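You operate a simulated robot arm through the tools that you are given. There is no shell and no other tool.

The job below is to be done with a simulated robot arm. You get a single attempt, and the scene is never put back.

TASK
File the burr off the pipe till the ring gauge slides on.
Fine: the pipe on the clamp plate; clamp it while you file; put file and ring gauge back, and the pipe in the PASS bin. Set down upright: file, flanged pipe. What is to be rubbed or washed off counts as gone when no trace of it is left.

Only the result counts: the job must be done as asked and must still hold three seconds after the hand-in. Knocking over, shifting, dropping, spilling or breaking anything else fails it.

THE ROBOT
A 6-joint arm with a two-finger gripper, fixed in place. Base frame: the origin is on the floor under the middle of its stand, x ahead of it, y to its left, z up; the work surface is at about z = 90. Readings come in cm, rad, newtons and seconds.
It reaches about 157.2 cm from its shoulder. Its first joint turns from -2.897 to 2.897 rad. Payload 2.45 kg.
The TCP is the grasp point between the finger pads, 2 cm short of the fingertips. In the tool frame z runs along the fingers and y along their closing line. The gripper opens to 14 cm; its body begins 16.8 cm behind the TCP.
Orientation is that of the tool frame in the base frame, as a unit quaternion [w, x, y, z]. With the fingers straight down and closing along the base's y, the tool's x points along the base's -x, its y along +y and its z along -z.

THE INTERFACE
- The arm moves only by the tool jog_arm. Its argument "targets" is a list that holds one entry, the list of rows, each a list of 7 numbers: the opening, from 0 (shut) to 1 (fully open), then the shift along the tool's x, y, z in cm, then the turn, a rotation vector about the tool's x, y, z in rad. In form: [[[hand, dx, dy, dz, rx, ry, rz], ...]]. A call has 1 to 20 rows; each row shifts and turns the commanded pose from where the row before left it, along the tool's axes as they then stand. Each row takes 0.2 s and may step no farther than 5 cm and 0.15 rad from the row before; otherwise, or with a gripper value out of range, the whole call is refused. Where a pose cannot be reached the arm comes as near as it can. A force on the tool above 70 N (or 10 N above the force at the start of the call, whichever is more), or a blocked arm, ends the call early, and 0.2 s more pass. The fingers move at their own pace (about 4.5 cm/s each) and stop on an object; they squeeze with about 24 N. The grip force told is the motor's: it shows also when the fingers shut on nothing. Time passes only in rows, and 0.2 s behind the last, so rows that do not move let the fingers close. The reply holds the time, the measured pose of the TCP, the force on the tool along the base axes, the opening and the grip force, in the units named above and with some noise, with the torque about the TCP (base axes, N m) and any sound that the robot's microphone picked up, and new pictures: "views" is both (left out), scene, wrist or none.
- Cameras (640 x 400 px; columns grow to the right, rows downward): "scene" is fixed at [21.95, 65.23, 150.99]; the picture's right is [0.28, -0.96, 0.00], its down [-0.88, -0.26, -0.39] and it looks along [0.37, 0.11, -0.92] (base axes); focal length 214 px, centre (320, 200). "wrist" rides on the gripper at [7.8, 1.1, -20.9] in the tool frame; the picture's right is [-0.14, 0.99, 0.00], its down [-0.92, -0.13, -0.37] and it looks along [-0.37, -0.05, 0.93] (tool axes); focal length 280 px, centre (320, 200). There is no depth. A picture from a camera that has moved, and an enlarged one, comes with that camera's place and axes in the base frame and with its lens.
- enlarge(camera, box): a new picture of the part [left, top, right, bottom] of that camera's present view, enlarged. No time passes.
- job_done(): hands the job in; it is judged then, once.

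Places have to be worked out from the pictures, the camera data and where the tool is seen. Open the gripper and draw the arm clear of the work before you hand the job in, unless the task says otherwise.

The tools are called as name(argument=value, ...) on one line, values as JSON. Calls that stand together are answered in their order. jog_arm: Moves the arm, as the interface text tells. Its arguments: {"type":"object","properties":{"targets":{"type":"array"},"views":{"type":"string","enum":["both","scene","wrist","none"]}},"required":["targets"]} The other tools are called the same way: enlarge (camera, box) takes an enlarged picture of a part of a camera's view; job_done () hands the job in.

At the start:

```text
t: 0.0
position: [65.91, 37.96, 126.36]
ee_rot: [-0.001, 0.0, 1.0, 0.001]
wrist_force: [0.9, 0.4, 0.7]
wrist_torque: [0.0, 0.0, 0.01]
grip_width: 13.99
gripper_force: 0.1
```

scene: 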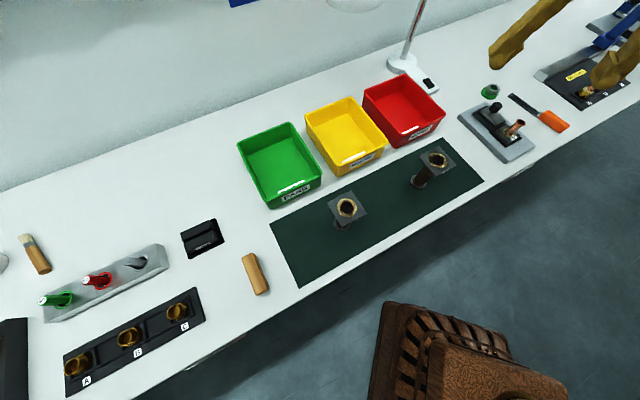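
wrist: 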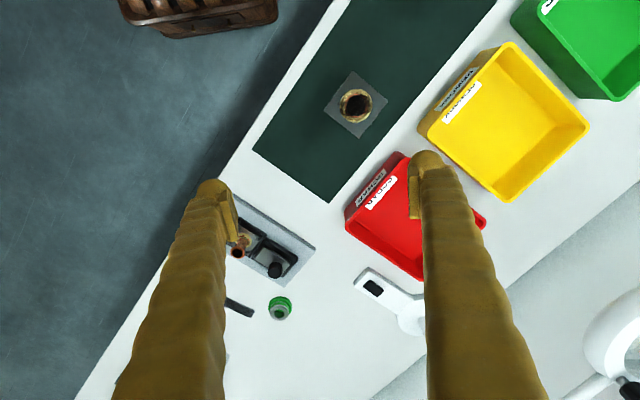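

I'll start by looking closely at the scene: the clamp area on the right, the pipes on the mat, and the rest of the bench.

enlarge(camera="scene", box=[440, 60, 640, 185])

enlarge(camera="scene", box=[260, 120, 500, 270])

enlarge(camera="scene", box=[0, 200, 288, 400])

enlarge(camera="wrist", box=[180, 180, 340, 340])

```text
3.20 times, centred on (540, 122) of scene
camera zoom: at [21.95, 65.23, 150.99], right [0.28, -0.96, 0.0], down [-0.88, -0.26, -0.39], along [0.37, 0.11, -0.92], focal length 686 px, centre (-384, 448)
```

zoom: 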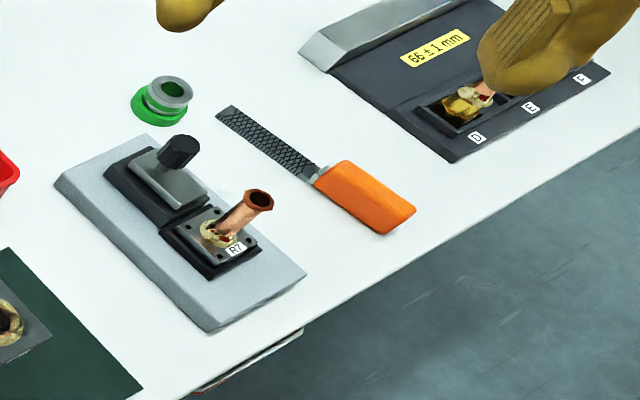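

```text
2.67 times, centred on (380, 195) of scene
camera zoom: at [21.95, 65.23, 150.99], right [0.28, -0.96, 0.0], down [-0.88, -0.26, -0.39], along [0.37, 0.11, -0.92], focal length 572 px, centre (160, 213)
```

zoom: 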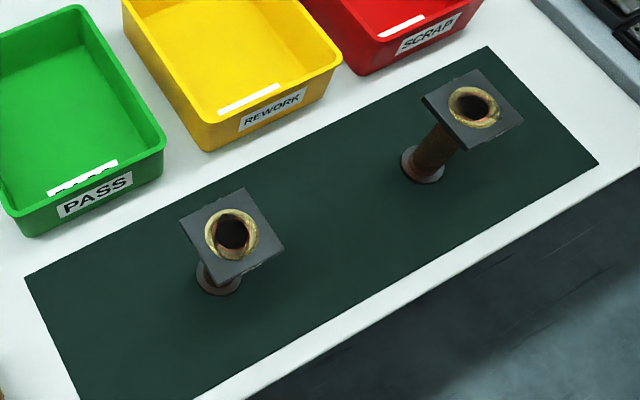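

```text
2.00 times, centred on (144, 300) of scene
camera zoom: at [21.95, 65.23, 150.99], right [0.28, -0.96, 0.0], down [-0.88, -0.26, -0.39], along [0.37, 0.11, -0.92], focal length 429 px, centre (672, 0)
```

zoom: 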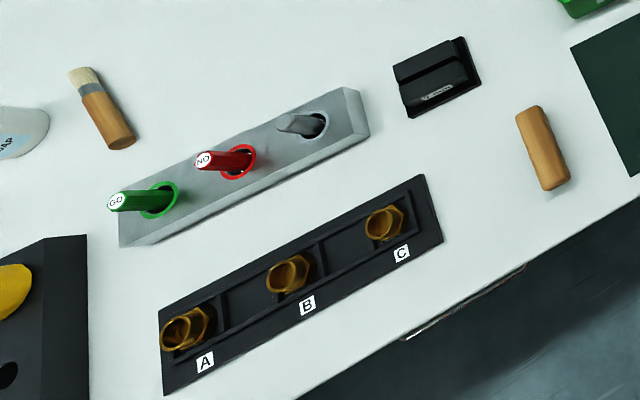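

```text
2.50 times, centred on (260, 260) of wrist
camera zoom: at [58.1, 39.12, 147.11], right [0.14, 0.99, 0.0], down [0.92, -0.13, 0.37], along [0.37, -0.05, -0.93], focal length 701 px, centre (470, 50)
```

zoom: 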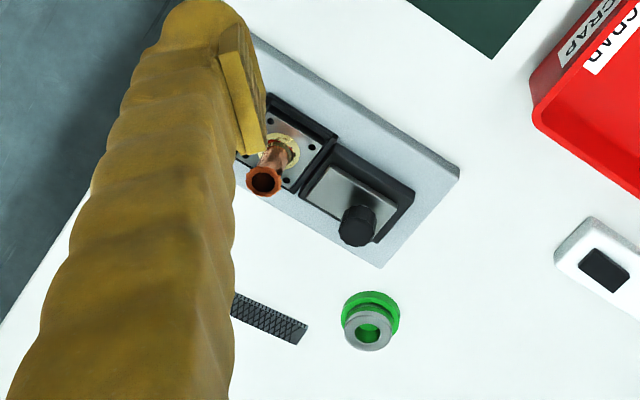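

The pipe (label R7) stands flange-down in a seat on the grey plate, with a sliding clamp plate with a black knob next to it. The file with the orange handle lies behind it and the grey ring gauge sits on a green stand. I move the wrist camera above that area for a closer look.

jog_arm(targets=[[[1, -2.1, -3.5, 1.6, 0, 0, 0], [1, -2.1, -3.5, 1.6, 0, 0, 0], [1, -2.1, -3.5, 1.6, 0, 0, 0], [1, -2.1, -3.5, 1.6, 0, 0, 0], [1, -2.1, -3.5, 1.6, 0, 0, 0], [1, -2.1, -3.5, 1.6, 0, 0, 0]]])

```text
t: 1.4
position: [78.5, 16.9, 116.82]
ee_rot: [0.001, 0.0, 1.0, 0.001]
wrist_force: [0.6, -1.1, 0.0]
wrist_torque: [-0.03, -0.02, -0.01]
grip_width: 14.02
gripper_force: 0.0
camera wrist: at [70.78, 18.04, 137.5], right [0.14, 0.99, 0.0], down [0.92, -0.13, 0.37], along [0.37, -0.05, -0.93], focal length 280 px, centre (320, 200)
```

scene: 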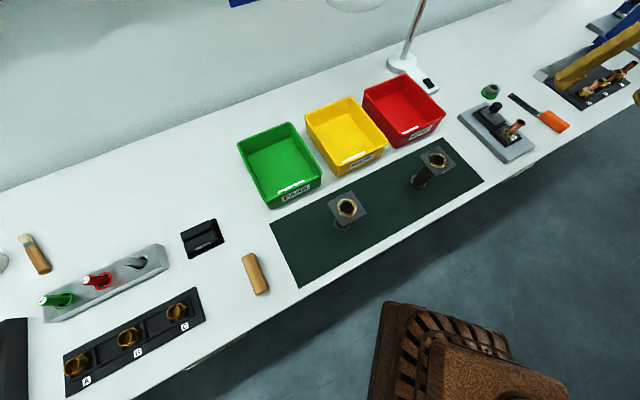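
wrist: 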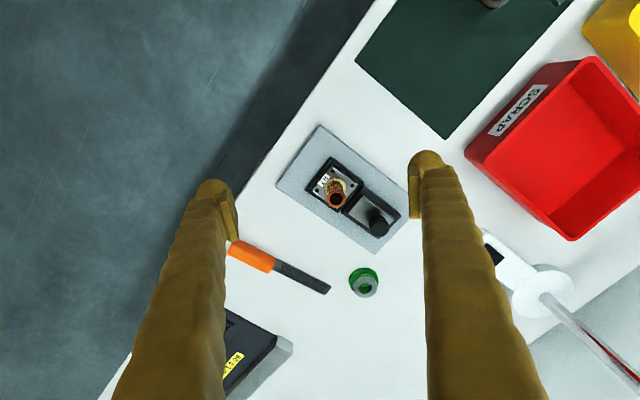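

enlarge(camera="wrist", box=[260, 115, 420, 260])

enlarge(camera="wrist", box=[220, 220, 420, 345])

enlarge(camera="scene", box=[450, 70, 610, 170])

```text
2.76 times, centred on (340, 188) of wrist
camera zoom: at [70.78, 18.04, 137.5], right [0.14, 0.99, 0.0], down [0.92, -0.13, 0.37], along [0.37, -0.05, -0.93], focal length 774 px, centre (265, 234)
```

zoom: 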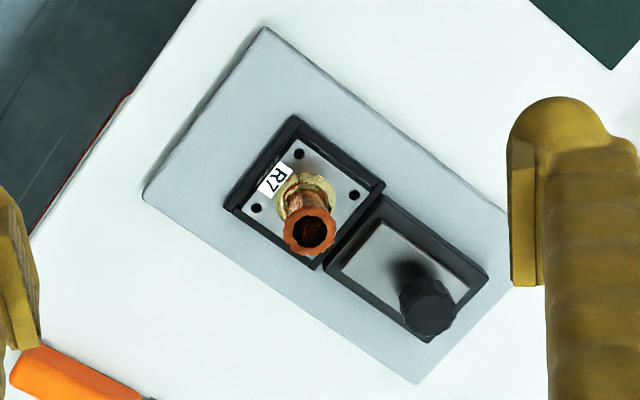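

```text
3.20 times, centred on (320, 282) of wrist
camera zoom: at [70.78, 18.04, 137.5], right [0.14, 0.99, 0.0], down [0.92, -0.13, 0.37], along [0.37, -0.05, -0.93], focal length 897 px, centre (320, -64)
```

zoom: 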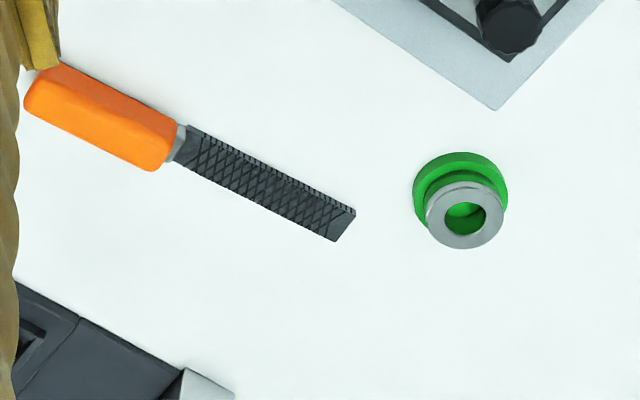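

```text
4.00 times, centred on (530, 120) of scene
camera zoom: at [21.95, 65.23, 150.99], right [0.28, -0.96, 0.0], down [-0.88, -0.26, -0.39], along [0.37, 0.11, -0.92], focal length 858 px, centre (-520, 520)
```

zoom: 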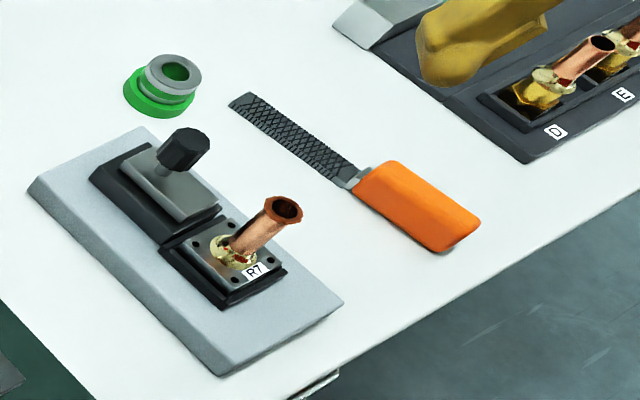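

Pipe stands at about [86.4, 18.2] with its top at z≈98.3; the plate lies at 45°, the clamp knob is at about [92.4, 24.7] (top ≈96.7), the file is along roughly 53° and the ring gauge is near [108, 21.8, 92.5]. I turn the tool 45° and go above the knob for a closer look at the clamp.

jog_arm(targets=[[[1, 0, 0, 0.8, 0, 0, -0.1309], [1, 0, 0, 0.8, 0, 0, -0.1309], [1, 0, 0, 0.8, 0, 0, -0.1309], [1, 0, 0, 0.8, 0, 0, -0.1309], [1, 0, 0, 0.8, 0, 0, -0.1309], [1, 0, 0, 0.8, 0, 0, -0.1309], [1, -3.84, -1.08, 1, 0, 0, 0], [1, -3.84, -1.08, 1, 0, 0, 0], [1, -3.84, -1.08, 1, 0, 0, 0], [1, -3.84, -1.08, 1, 0, 0, 0]]])

```text
t: 3.6
position: [92.64, 24.77, 108.0]
ee_rot: [0.001, -0.383, 0.924, 0.0]
wrist_force: [0.3, -0.7, 0.9]
wrist_torque: [0.02, -0.02, -0.02]
grip_width: 13.98
gripper_force: 0.1
camera wrist: at [86.36, 20.05, 128.7], right [-0.6, 0.8, 0.0], down [0.74, 0.56, 0.37], along [0.3, 0.22, -0.93], focal length 280 px, centre (320, 200)
```

scene: 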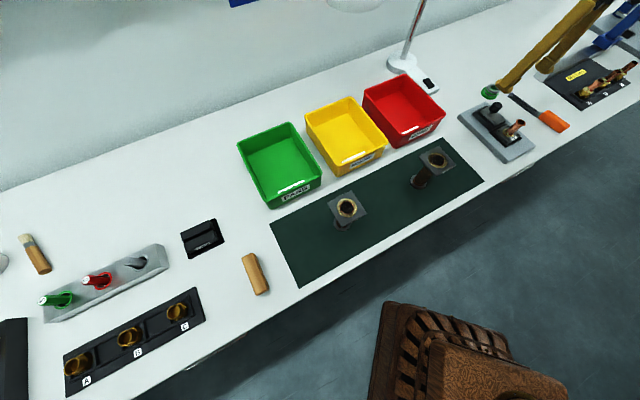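
wrist: 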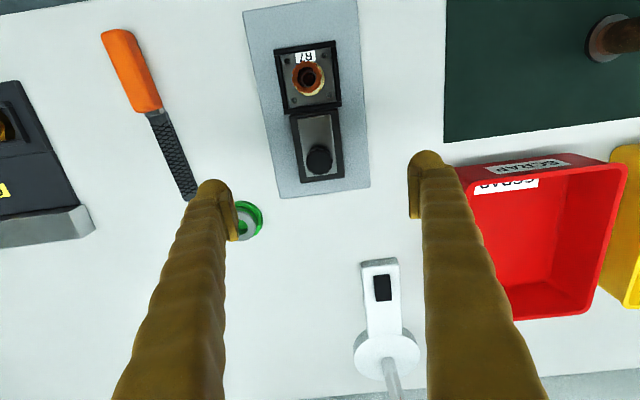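

enlarge(camera="wrist", box=[240, 20, 400, 200])

enlarge(camera="wrist", box=[270, 30, 350, 110])

enlarge(camera="wrist", box=[90, 20, 290, 260])

```text
2.22 times, centred on (320, 110) of wrist
camera zoom: at [86.36, 20.05, 128.7], right [-0.6, 0.8, 0.0], down [0.74, 0.56, 0.37], along [0.3, 0.22, -0.93], focal length 623 px, centre (320, 400)
```

zoom: 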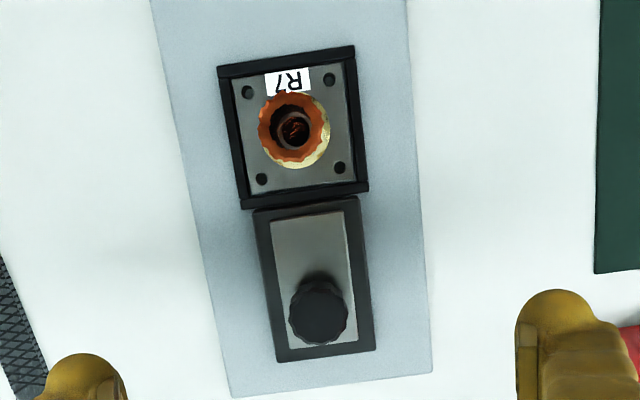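

```text
5.00 times, centred on (310, 70) of wrist
camera zoom: at [86.36, 20.05, 128.7], right [-0.6, 0.8, 0.0], down [0.74, 0.56, 0.37], along [0.3, 0.22, -0.93], focal length 1402 px, centre (370, 850)
```

zoom: 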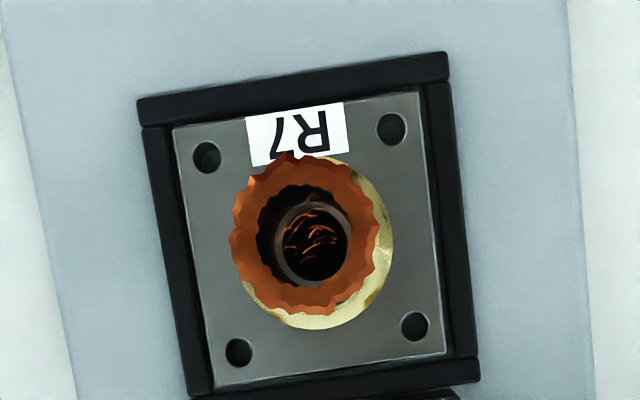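

```text
1.67 times, centred on (190, 140) of wrist
camera zoom: at [86.36, 20.05, 128.7], right [-0.6, 0.8, 0.0], down [0.74, 0.56, 0.37], along [0.3, 0.22, -0.93], focal length 467 px, centre (537, 300)
```

zoom: 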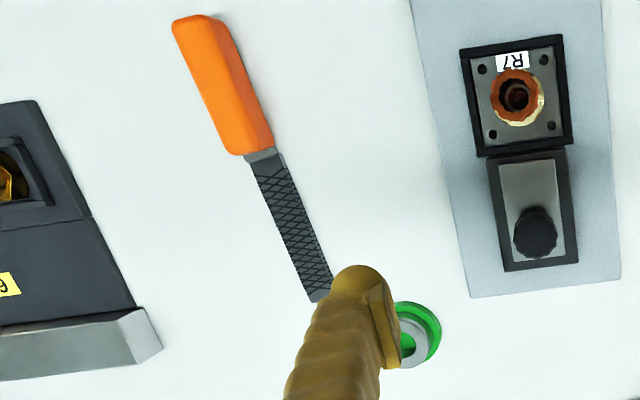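

The burr is a jagged orange lip all round the pipe top. The knob centre works out at about [92.55, 24.6]; I half-close the fingers and come down onto it, stopping a bit above to verify.

jog_arm(targets=[[[0.5, 0, 0, 2, 0, 0, 0], [0.5, 0, 0, 2, 0, 0, 0], [0.5, 0, 0, 2, 0, 0, 0], [0.5, 0.1, 0, 1.5, 0, 0, 0], [0.5, 0, 0, 0, 0, 0, 0]]])

enlarge(camera="scene", box=[450, 70, 610, 170])

enlarge(camera="wrist", box=[200, 20, 440, 240])

```text
t: 4.8
position: [92.39, 24.78, 100.52]
ee_rot: [0.001, -0.383, 0.924, 0.0]
wrist_force: [0.4, 0.0, -0.7]
wrist_torque: [-0.02, 0.02, 0.0]
grip_width: 7.01
gripper_force: 0.0
camera wrist: at [86.14, 20.0, 121.2], right [-0.6, 0.8, 0.0], down [0.74, 0.56, 0.37], along [0.29, 0.22, -0.93], focal length 280 px, centre (320, 200)
```

scene: 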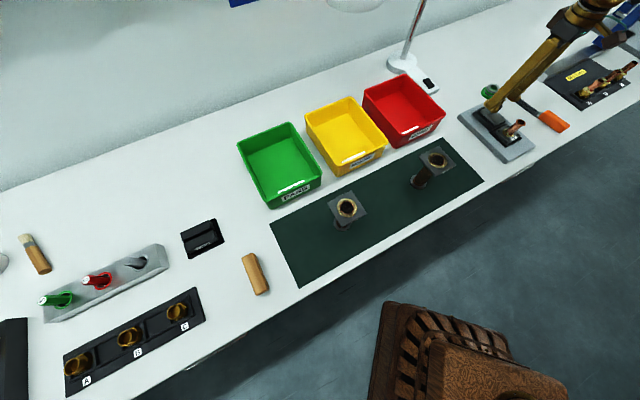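
wrist: 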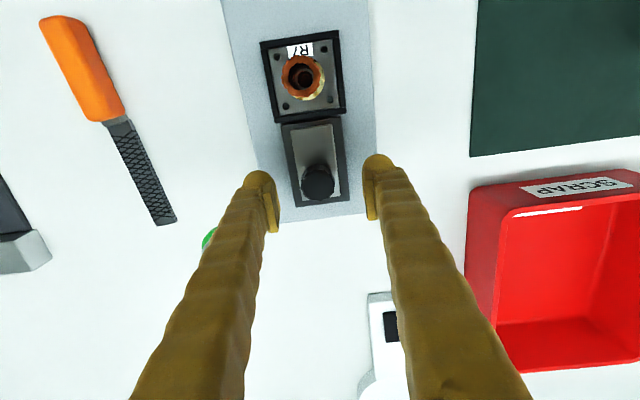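

```text
4.00 times, centred on (530, 120) of scene
camera zoom: at [21.95, 65.23, 150.99], right [0.28, -0.96, 0.0], down [-0.88, -0.26, -0.39], along [0.37, 0.11, -0.92], focal length 858 px, centre (-520, 520)
```

zoom: 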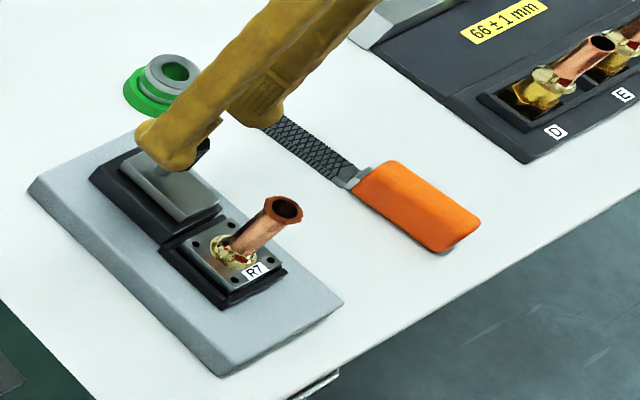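

```text
1.82 times, centred on (320, 130) of wrist
camera zoom: at [86.14, 20.0, 121.2], right [-0.6, 0.8, 0.0], down [0.74, 0.56, 0.37], along [0.29, 0.22, -0.93], focal length 510 px, centre (320, 327)
```

zoom: 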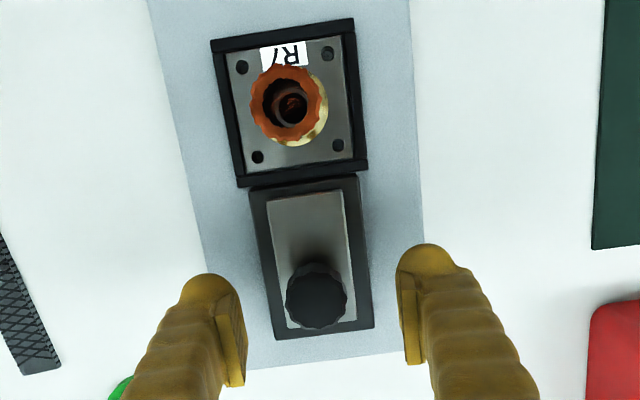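

Fingers straddle the knob well (offset only ~2 mm). I lower to z≈96.8, so that the tips are around the knob's body, and close gently.

jog_arm(targets=[[[0.5, 0, -0.2, 1.5, 0, 0, 0], [0.5, 0, 0, 1.2, 0, 0, 0], [0.5, 0, 0, 1.0, 0, 0, 0], [0.2, 0, 0, 0, 0, 0, 0], [0.2, 0, 0, 0, 0, 0, 0], [0.15, 0, 0, 0, 0, 0, 0], [0.15, 0, 0, 0, 0, 0, 0]]])

enlarge(camera="wrist", box=[200, 20, 440, 240])

enlarge(camera="scene", box=[450, 70, 610, 170])

```text
t: 6.4
position: [92.55, 24.63, 96.66]
ee_rot: [-0.001, -0.382, 0.924, 0.001]
wrist_force: [0.9, 0.9, -18.4]
wrist_torque: [0.04, 0.02, -0.01]
grip_width: 2.67
gripper_force: 33.6
camera wrist: at [86.34, 19.89, 117.41], right [-0.6, 0.8, 0.0], down [0.74, 0.56, 0.37], along [0.29, 0.22, -0.93], focal length 280 px, centre (320, 200)
```

scene: 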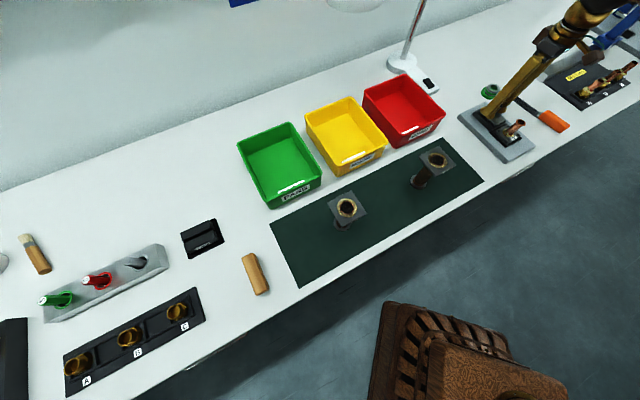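
wrist: 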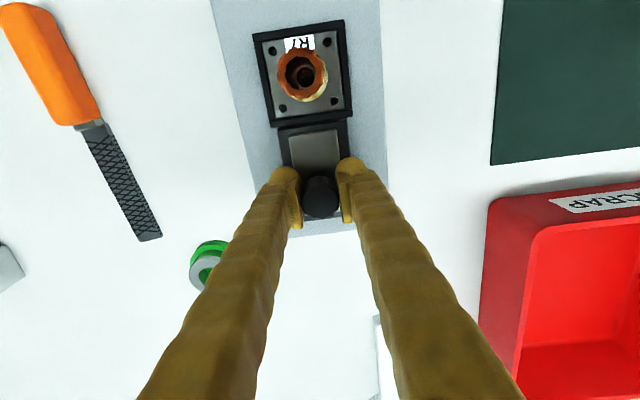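

```text
1.82 times, centred on (320, 130) of wrist
camera zoom: at [86.34, 19.89, 117.41], right [-0.6, 0.8, 0.0], down [0.74, 0.56, 0.37], along [0.29, 0.22, -0.93], focal length 510 px, centre (320, 327)
```

zoom: 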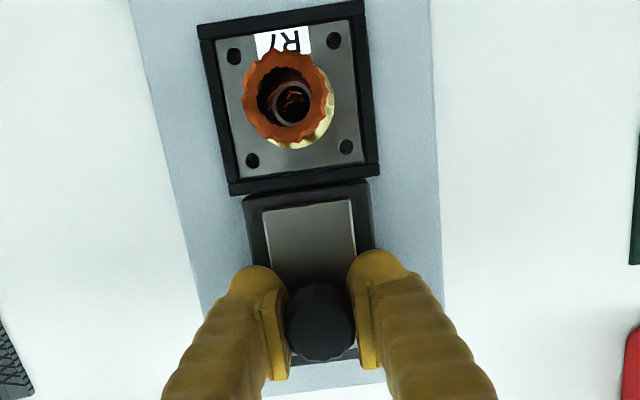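

```text
4.00 times, centred on (530, 120) of scene
camera zoom: at [21.95, 65.23, 150.99], right [0.28, -0.96, 0.0], down [-0.88, -0.26, -0.39], along [0.37, 0.11, -0.92], focal length 858 px, centre (-520, 520)
```

zoom: 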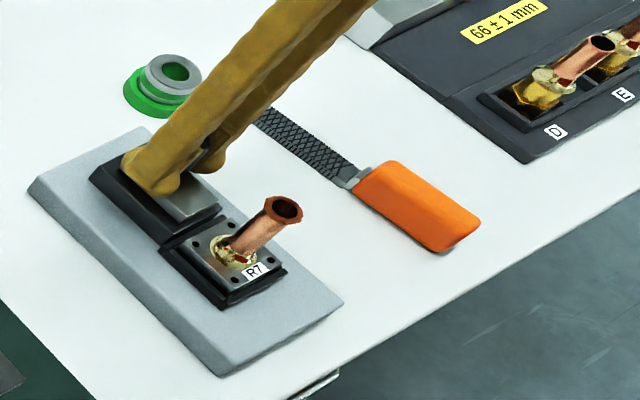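

The knob is gripped (width 2.67 cm). I now slide it toward the pipe (tool +x), in small steps, watching the force.

jog_arm(targets=[[[0.15, 0.4, 0, 0, 0, 0, 0], [0.15, 0.4, 0, 0, 0, 0, 0], [0.15, 0.4, 0, 0, 0, 0, 0]]])

enlarge(camera="wrist", box=[200, 20, 440, 240])

```text
t: 7.2
position: [91.61, 23.8, 96.71]
ee_rot: [-0.001, -0.382, 0.924, 0.001]
wrist_force: [4.0, -2.0, -38.7]
wrist_torque: [-0.16, 0.04, 0.04]
grip_width: 2.62
gripper_force: 44.8
camera wrist: at [85.46, 19.0, 117.39], right [-0.6, 0.8, 0.0], down [0.74, 0.56, 0.37], along [0.29, 0.22, -0.93], focal length 280 px, centre (320, 200)
```

scene: 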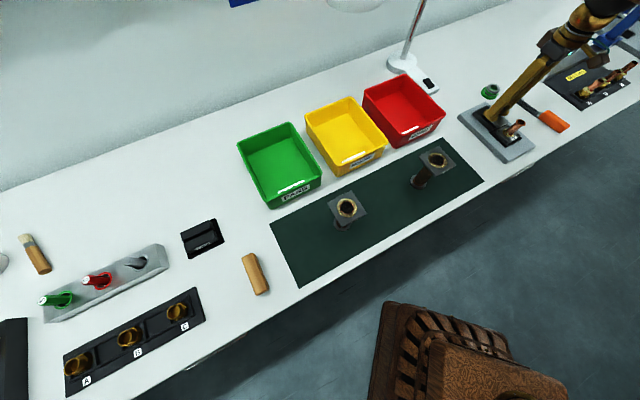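
wrist: 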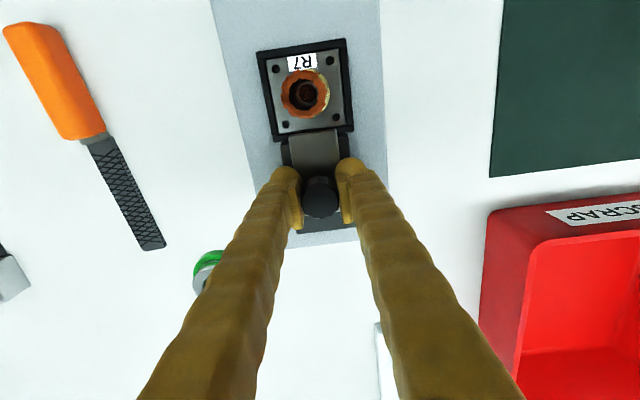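

```text
1.82 times, centred on (320, 130) of wrist
camera zoom: at [85.46, 19.0, 117.39], right [-0.6, 0.8, 0.0], down [0.74, 0.56, 0.37], along [0.29, 0.22, -0.93], focal length 510 px, centre (320, 327)
```

zoom: 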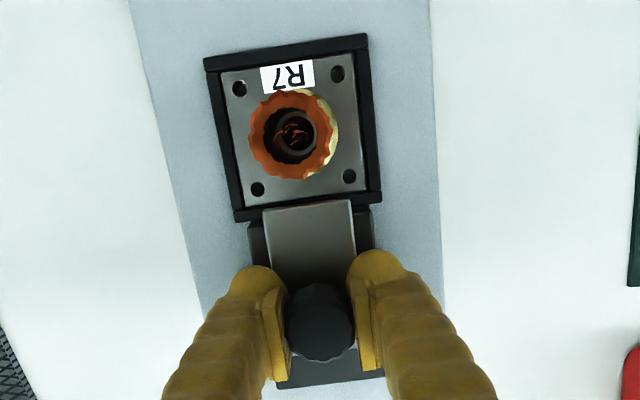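

The slider moves smoothly; its front edge is now at the seat frame. There is some vertical pull, so I ease down 1 mm while continuing to slide.

jog_arm(targets=[[[0.17, 0, 0, 0.1, 0, 0, 0], [0.17, 0.4, 0, 0, 0, 0, 0], [0.17, 0.4, 0, 0, 0, 0, 0]]])

enlarge(camera="wrist", box=[200, 20, 440, 240])

```text
t: 8.0
position: [91.09, 23.27, 96.56]
ee_rot: [0.001, -0.383, 0.924, 0.0]
wrist_force: [6.0, -6.9, -26.4]
wrist_torque: [-0.22, 0.24, 0.03]
grip_width: 2.63
gripper_force: 45.2
camera wrist: at [84.88, 18.45, 117.37], right [-0.6, 0.8, 0.0], down [0.74, 0.56, 0.37], along [0.29, 0.22, -0.93], focal length 280 px, centre (320, 200)
```

scene: 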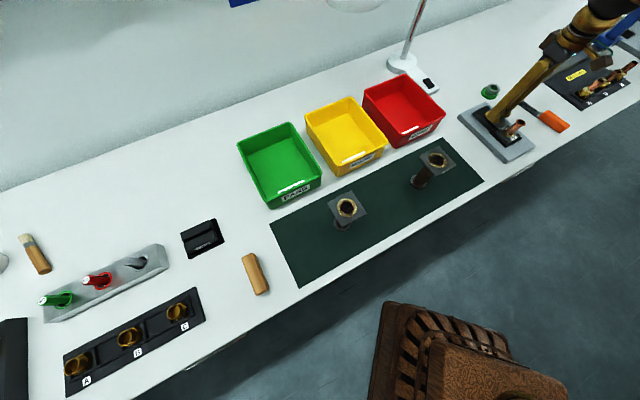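
wrist: 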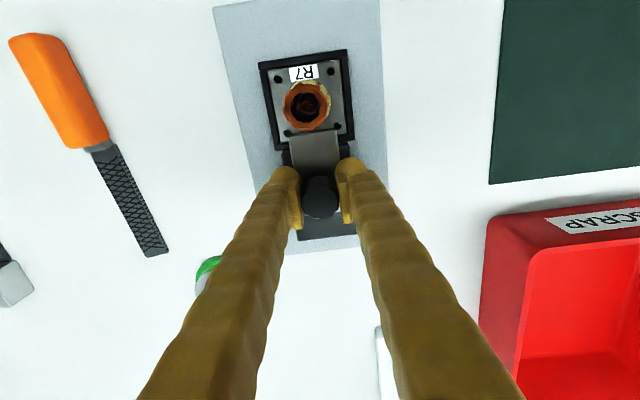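

```text
1.82 times, centred on (320, 130) of wrist
camera zoom: at [84.88, 18.45, 117.37], right [-0.6, 0.8, 0.0], down [0.74, 0.56, 0.37], along [0.29, 0.22, -0.93], focal length 510 px, centre (320, 327)
```

zoom: 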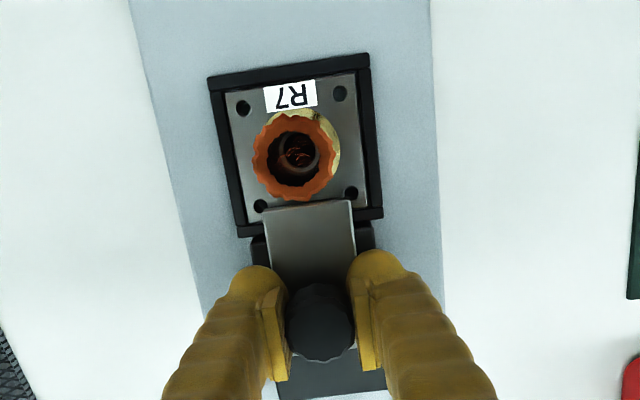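

The clamp tongue now reaches over the flange edge. I continue in small steps until I feel the stop.

jog_arm(targets=[[[0.17, 0.25, 0, 0.05, 0, 0, 0], [0.17, 0.25, 0, 0, 0, 0, 0]]], views="wrist")

enlarge(camera="wrist", box=[240, 40, 400, 240])

```text
t: 8.6
position: [90.88, 23.11, 96.58]
ee_rot: [0.002, -0.382, 0.924, 0.0]
wrist_force: [50.7, 21.0, -32.4]
wrist_torque: [0.32, -0.01, 0.04]
grip_width: 2.59
gripper_force: 45.7
camera wrist: at [84.64, 18.27, 117.32], right [-0.6, 0.8, 0.0], down [0.74, 0.56, 0.37], along [0.3, 0.23, -0.93], focal length 280 px, centre (320, 200)
```

wrist: 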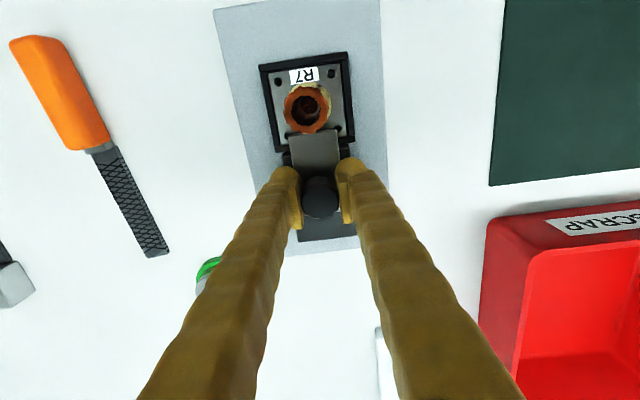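

```text
2.00 times, centred on (320, 140) of wrist
camera zoom: at [84.64, 18.27, 117.32], right [-0.6, 0.8, 0.0], down [0.74, 0.56, 0.37], along [0.3, 0.23, -0.93], focal length 561 px, centre (320, 320)
```

zoom: 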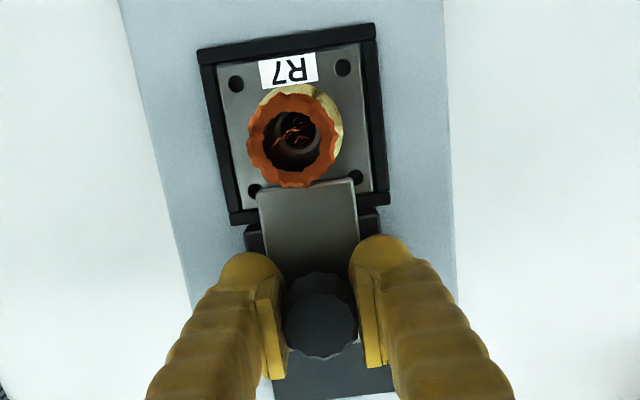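

Hit the stop (force rose to ~50 N) after about 2.2 cm of travel: the clamp is closed. I relax the command to the actual position, open the fingers, and lift straight up.

jog_arm(targets=[[[0.17, -0.2, 0, 0, 0, 0, 0], [0.35, 0, 0, 0, 0, 0, 0], [0.5, 0, 0, 0, 0, 0, 0], [0.5, 0, 0, 0, 0, 0, 0], [0.5, 0, 0, -2, 0, 0, 0], [0.5, 0, 0, -4, 0, 0, 0], [0.5, 0, 0, -4, 0, 0, 0]]])

enlarge(camera="wrist", box=[240, 20, 400, 200])

enlarge(camera="scene", box=[450, 70, 610, 170])

```text
t: 10.2
position: [90.65, 22.95, 106.56]
ee_rot: [0.0, -0.383, 0.924, 0.0]
wrist_force: [0.1, -0.6, 0.3]
wrist_torque: [0.0, -0.02, -0.01]
grip_width: 6.99
gripper_force: 0.0
camera wrist: at [84.55, 18.13, 127.31], right [-0.6, 0.8, 0.0], down [0.74, 0.56, 0.37], along [0.29, 0.22, -0.93], focal length 280 px, centre (320, 200)
```

scene: 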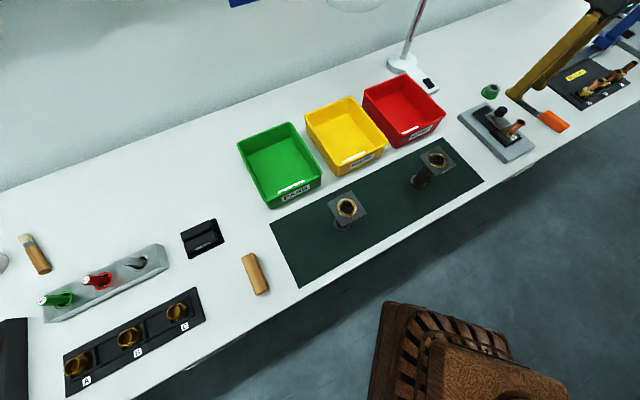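
wrist: 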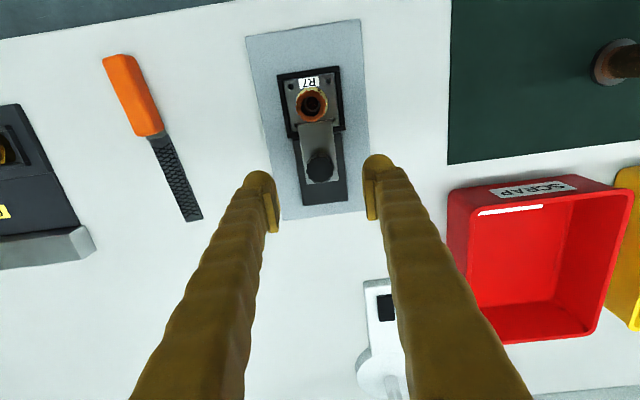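

```text
2.22 times, centred on (320, 110) of wrist
camera zoom: at [84.55, 18.13, 127.31], right [-0.6, 0.8, 0.0], down [0.74, 0.56, 0.37], along [0.29, 0.22, -0.93], focal length 623 px, centre (320, 400)
```

zoom: 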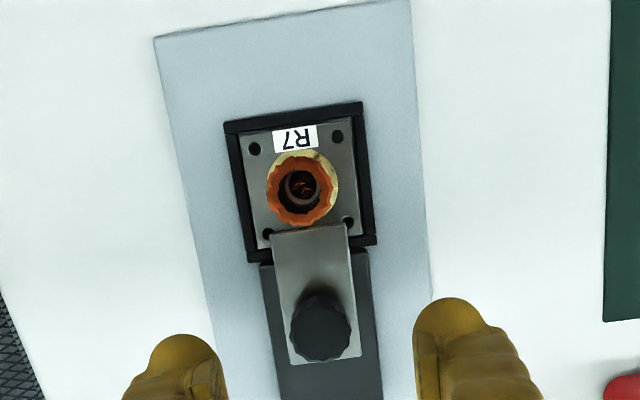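

```text
4.00 times, centred on (530, 120) of scene
camera zoom: at [21.95, 65.23, 150.99], right [0.28, -0.96, 0.0], down [-0.88, -0.26, -0.39], along [0.37, 0.11, -0.92], focal length 858 px, centre (-520, 520)
```

zoom: 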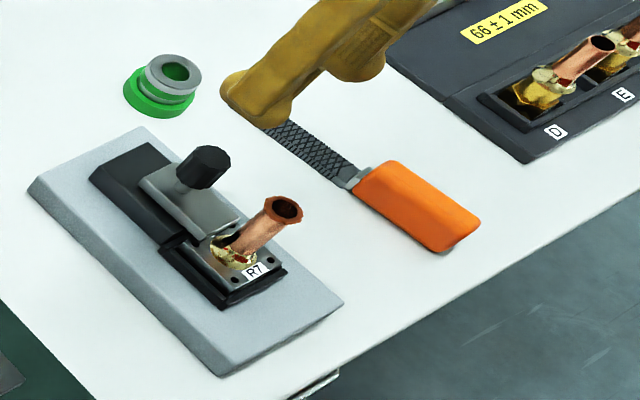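

Clamped: the tongue now sits over the flange. Next the file: handle centre about [98.8, 1.3], axis about 50°. I move over it at height for a closer look.

jog_arm(targets=[[[0.5, 1.91, -4.21, 0, 0, 0, 0], [0.5, 1.91, -4.21, 0, 0, 0, 0], [0.5, 1.91, -4.21, 0, 0, 0, 0], [0.5, 1.91, -4.21, 0, 0, 0, 0], [0.5, 1.91, -4.21, 0, 0, 0, 0], [0.5, 0, 0, 0, 0, 0, -0.1]]])

enlarge(camera="wrist", box=[220, 40, 420, 240])

```text
t: 11.6
position: [99.16, 1.23, 106.58]
ee_rot: [0.001, -0.429, 0.903, 0.0]
wrist_force: [-1.1, -0.1, 0.3]
wrist_torque: [0.01, 0.01, -0.01]
grip_width: 7.03
gripper_force: 0.0
camera wrist: at [93.43, -4.11, 127.32], right [-0.68, 0.73, 0.0], down [0.68, 0.63, 0.37], along [0.27, 0.25, -0.93], focal length 280 px, centre (320, 200)
```

scene: 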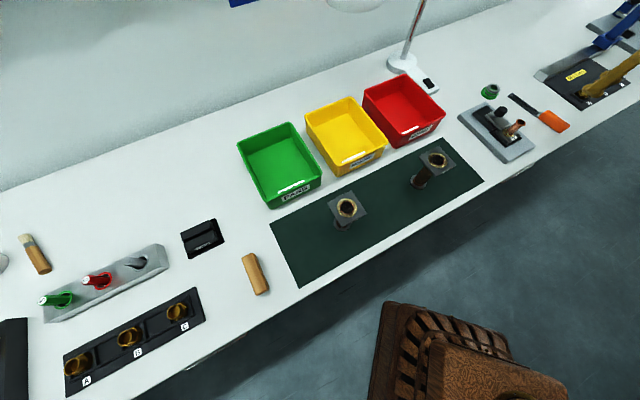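
wrist: 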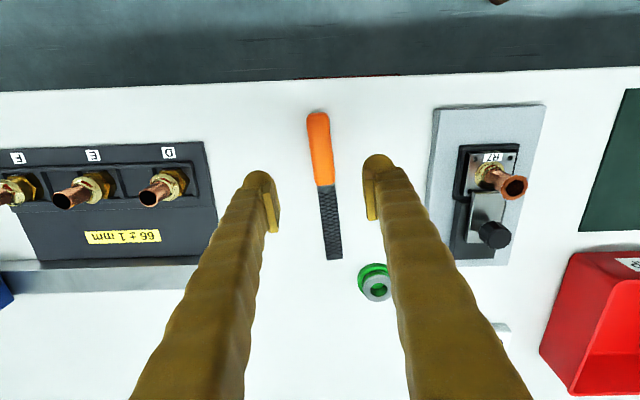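

```text
2.00 times, centred on (320, 140) of wrist
camera zoom: at [93.43, -4.11, 127.32], right [-0.68, 0.73, 0.0], down [0.68, 0.63, 0.37], along [0.27, 0.25, -0.93], focal length 561 px, centre (320, 320)
```

zoom: 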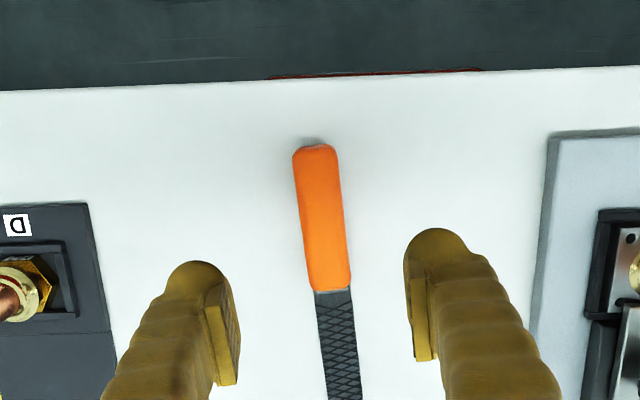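

The file lies at ≈49.3°, handle from [95.95, -2.0] to [101.6, 4.7], about 2.7 cm wide, blade tip near [109.7, 13.8]. I align yaw, centre over the handle and come down to z≈95 to check clearance.

jog_arm(targets=[[[0.5, -0.24, 0.3, 0, 0, 0, 0], [0.5, 0, 0, 2, 0, 0, 0.025], [0.5, 0, 0, 3.5, 0, 0, 0], [0.5, 0, 0, 3.5, 0, 0, 0], [0.5, 0, 0, 2.6, 0, 0, 0]]])

enlarge(camera="wrist", box=[220, 40, 420, 240])

enlarge(camera="scene", box=[480, 60, 640, 160])

```text
t: 12.8
position: [98.91, 1.86, 95.02]
ee_rot: [0.001, -0.417, 0.909, 0.0]
wrist_force: [0.1, 0.6, 0.3]
wrist_torque: [-0.04, 0.0, -0.01]
grip_width: 6.99
gripper_force: 0.1
camera wrist: at [93.01, -3.3, 115.78], right [-0.66, 0.75, 0.0], down [0.7, 0.61, 0.37], along [0.28, 0.24, -0.93], focal length 280 px, centre (320, 200)
```

scene: 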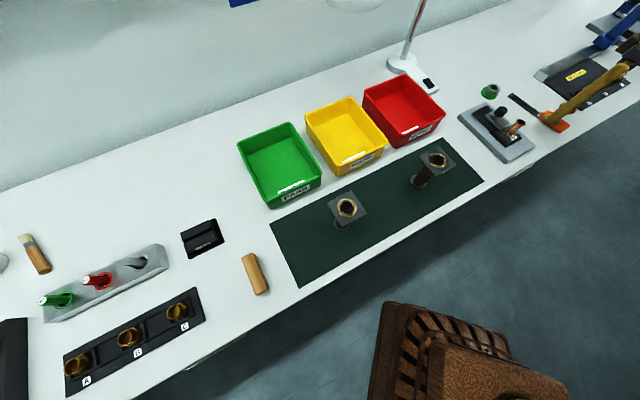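
wrist: 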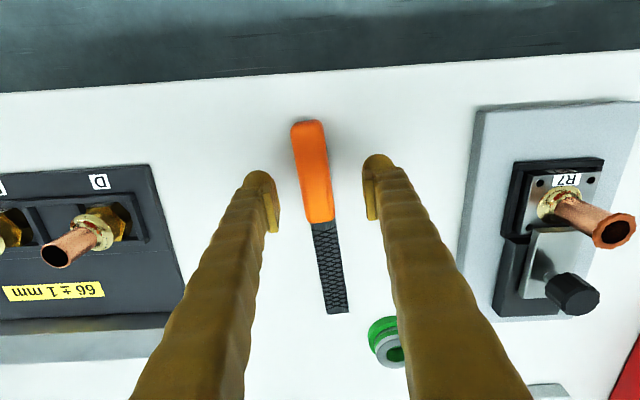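

```text
2.00 times, centred on (320, 140) of wrist
camera zoom: at [93.01, -3.3, 115.78], right [-0.66, 0.75, 0.0], down [0.7, 0.61, 0.37], along [0.28, 0.24, -0.93], focal length 561 px, centre (320, 320)
```

zoom: 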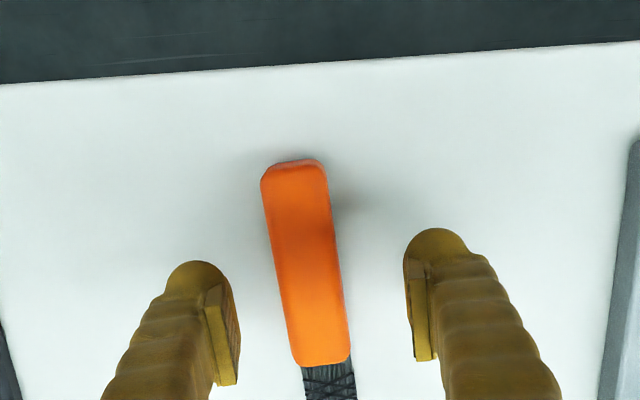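

```text
4.00 times, centred on (560, 110) of scene
camera zoom: at [21.95, 65.23, 150.99], right [0.28, -0.96, 0.0], down [-0.88, -0.26, -0.39], along [0.37, 0.11, -0.92], focal length 858 px, centre (-640, 560)
```

zoom: 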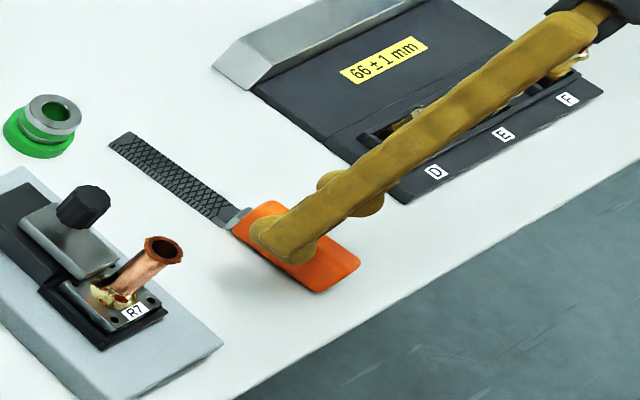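

Aligned well. I lower to z≈92.4 (tips just above the bench) and close on the handle.

jog_arm(targets=[[[0.5, 0, 0, 1.4, 0, 0, 0], [0.5, 0, 0, 1.2, 0, 0, 0], [0.35, 0, 0, 0, 0, 0, 0], [0.2, 0, 0, 0, 0, 0, 0], [0.1, 0, 0, 0, 0, 0, 0], [0.1, 0, 0, 0, 0, 0, 0], [0.1, 0, 0, 0, 0, 0, 0]]])

```text
t: 14.4
position: [98.88, 1.97, 92.39]
ee_rot: [0.001, -0.417, 0.909, 0.0]
wrist_force: [-0.7, 0.1, -0.1]
wrist_torque: [-0.01, -0.01, -0.02]
grip_width: 2.7
gripper_force: 23.9
camera wrist: at [93.01, -3.33, 113.16], right [-0.66, 0.75, 0.0], down [0.7, 0.61, 0.37], along [0.28, 0.24, -0.93], focal length 280 px, centre (320, 200)
```

scene: 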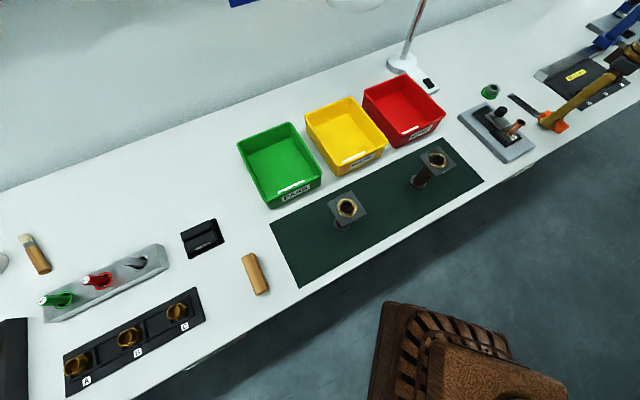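
wrist: 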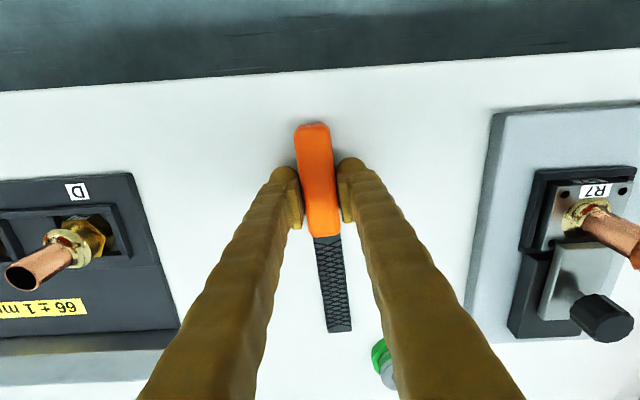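

The handle is gripped (2.7 cm, 24 N). I lift the file straight up to z≈104 and look at it.

jog_arm(targets=[[[0.1, 0, 0, -1, 0, 0, 0], [0.1, 0, 0, -2, 0, 0, 0], [0.1, 0, 0, -3, 0, 0, 0], [0.1, 0, 0, -3, 0, 0, 0], [0.1, 0, 0, -3, 0, 0, 0], [0.1, 0, 0, 0, 0, 0, 0]]])

enlarge(camera="scene", box=[480, 60, 640, 160])

enlarge(camera="wrist", box=[220, 90, 420, 350])

```text
t: 15.8
position: [98.97, 1.6, 104.3]
ee_rot: [0.001, -0.417, 0.909, 0.0]
wrist_force: [0.3, -0.6, -0.6]
wrist_torque: [0.02, 0.0, -0.02]
grip_width: 1.39
gripper_force: 0.1
camera wrist: at [93.15, -3.53, 125.01], right [-0.66, 0.75, 0.0], down [0.7, 0.61, 0.37], along [0.28, 0.24, -0.93], focal length 280 px, centre (320, 200)
```

scene: 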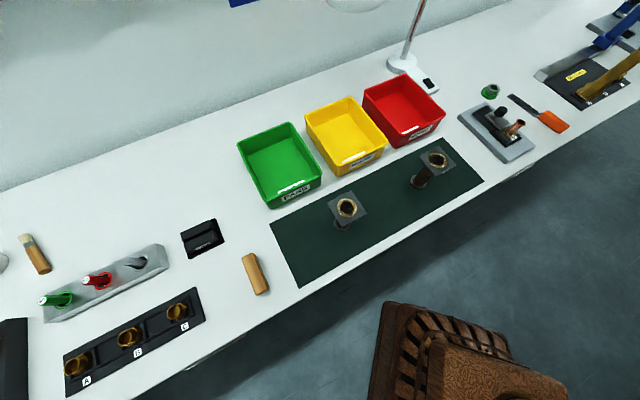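
wrist: 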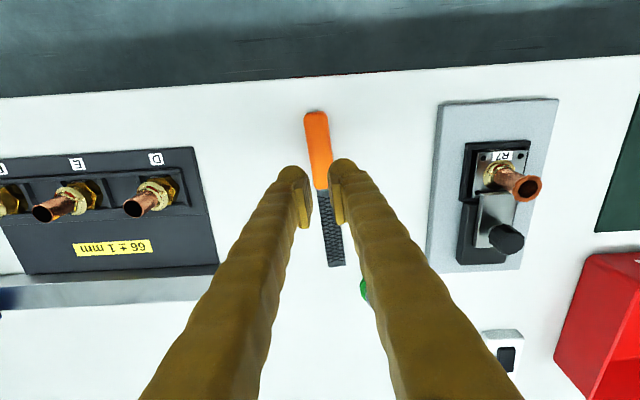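

```text
4.00 times, centred on (560, 110) of scene
camera zoom: at [21.95, 65.23, 150.99], right [0.28, -0.96, 0.0], down [-0.88, -0.26, -0.39], along [0.37, 0.11, -0.92], focal length 858 px, centre (-640, 560)
```

zoom: 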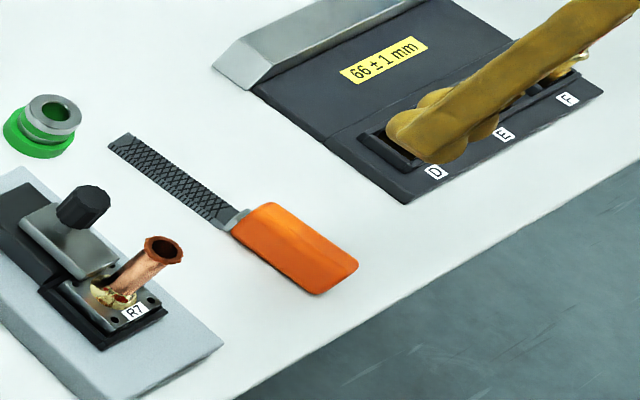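

```text
1.54 times, centred on (320, 220) of wrist
camera zoom: at [93.15, -3.53, 125.01], right [-0.66, 0.75, 0.0], down [0.7, 0.61, 0.37], along [0.28, 0.24, -0.93], focal length 431 px, centre (320, 169)
```

zoom: 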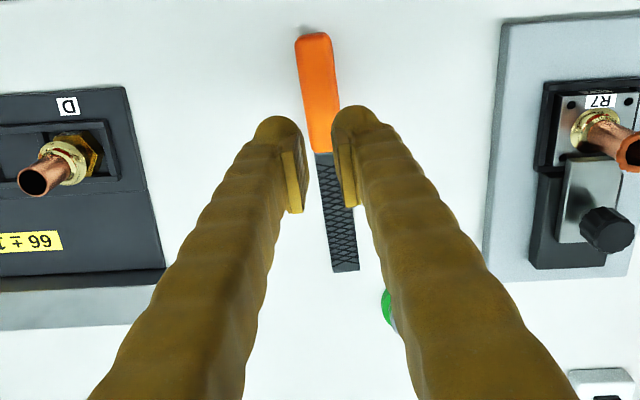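

The file slipped out of the grip: the fingers went to 1.39 cm and the file still lies on the bench. I look closely at the handle to understand its shape and check whether it shifted.

enlarge(camera="wrist", box=[270, 100, 370, 200])

enlarge(camera="scene", box=[500, 85, 580, 140])

```text
4.00 times, centred on (320, 150) of wrist
camera zoom: at [93.15, -3.53, 125.01], right [-0.66, 0.75, 0.0], down [0.7, 0.61, 0.37], along [0.28, 0.24, -0.93], focal length 1122 px, centre (320, 400)
```

zoom: 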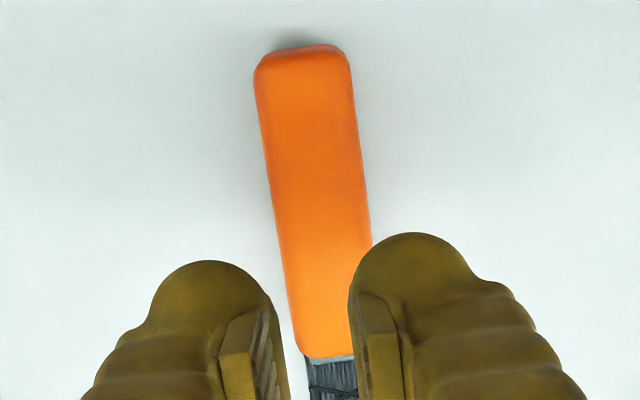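

```text
7.27 times, centred on (540, 112) of scene
camera zoom: at [21.95, 65.23, 150.99], right [0.28, -0.96, 0.0], down [-0.88, -0.26, -0.39], along [0.37, 0.11, -0.92], focal length 1560 px, centre (-1280, 836)
```

zoom: 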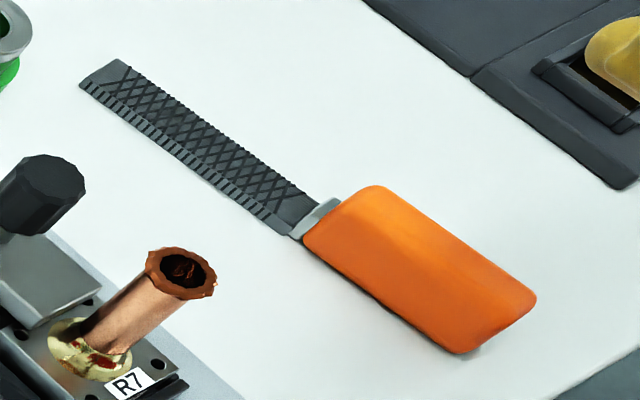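

The file is still flat in its place; the handle edges are rounded, so I gripped it too high. I reopen, go down again, and creep lower until the fingertips just feel the bench.

jog_arm(targets=[[[0.4, 0, 0, 0, 0, 0, 0], [0.4, 0, 0, 3, 0, 0, 0], [0.4, 0, 0, 3, 0, 0, 0], [0.4, 0, 0, 3, 0, 0, 0], [0.4, 0, 0, 2.5, 0, 0, 0], [0.4, 0, 0, 0.5, 0, 0, 0], [0.4, 0, 0, 0.1, 0, 0, 0], [0.4, 0, 0, 0, 0, 0, 0]]])

enlarge(camera="wrist", box=[220, 90, 420, 250])

```text
t: 17.6
position: [99.02, 1.7, 92.36]
ee_rot: [0.0, -0.417, 0.909, 0.001]
wrist_force: [-0.5, 0.3, -0.4]
wrist_torque: [0.02, 0.02, -0.01]
grip_width: 5.61
gripper_force: 0.0
camera wrist: at [93.1, -3.48, 113.02], right [-0.66, 0.75, 0.0], down [0.7, 0.61, 0.37], along [0.28, 0.24, -0.93], focal length 280 px, centre (320, 200)
```

scene: 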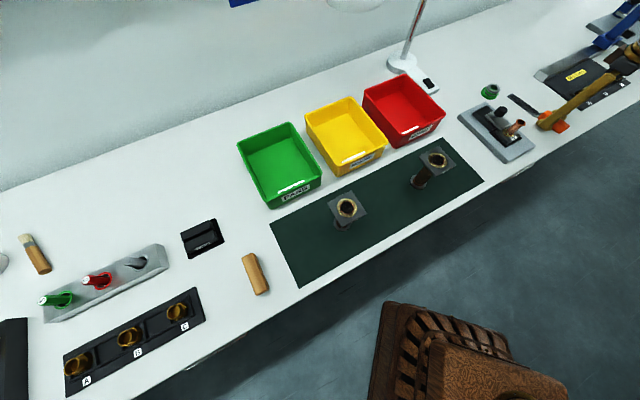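
wrist: 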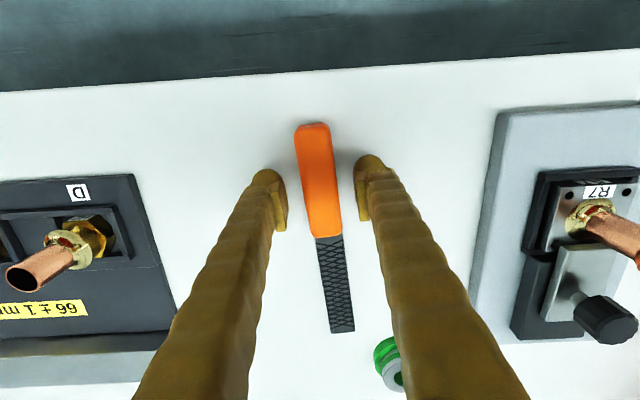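

```text
2.50 times, centred on (320, 170) of wrist
camera zoom: at [93.1, -3.48, 113.02], right [-0.66, 0.75, 0.0], down [0.7, 0.61, 0.37], along [0.28, 0.24, -0.93], focal length 701 px, centre (320, 275)
```

zoom: 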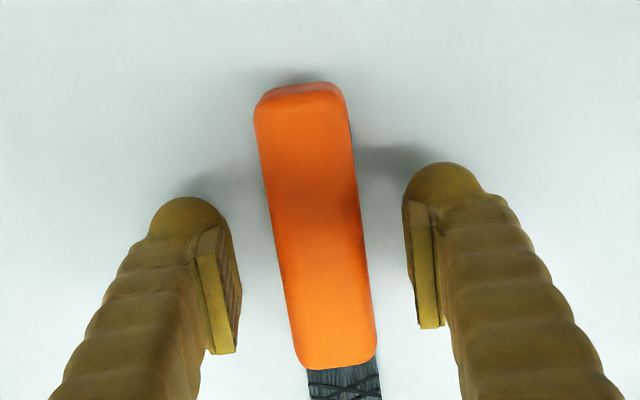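

Still no bench contact at z=92.36. I creep down in 1 mm steps.

jog_arm(targets=[[[0.4, 0, 0, 0.1, 0, 0, 0], [0.4, 0, 0, 0.1, 0, 0, 0], [0.4, 0, 0, 0, 0, 0, 0]]], views="none")

```text
t: 18.4
position: [98.85, 1.8, 92.11]
ee_rot: [0.002, -0.417, 0.909, 0.001]
wrist_force: [-0.1, 0.5, -0.3]
wrist_torque: [-0.02, -0.01, 0.01]
grip_width: 5.62
gripper_force: 0.1
```

jog_arm(targets=[[[0.4, 0, 0, 0.1, 0, 0, 0], [0.4, 0, 0, 0.1, 0, 0, 0], [0.4, 0, 0, 0, 0, 0, 0]]], views="none")

```text
t: 19.2
position: [98.79, 1.76, 91.85]
ee_rot: [0.001, -0.417, 0.909, 0.001]
wrist_force: [-8.2, 0.4, 19.9]
wrist_torque: [-0.01, 0.22, 0.05]
grip_width: 5.61
gripper_force: 0.1
```

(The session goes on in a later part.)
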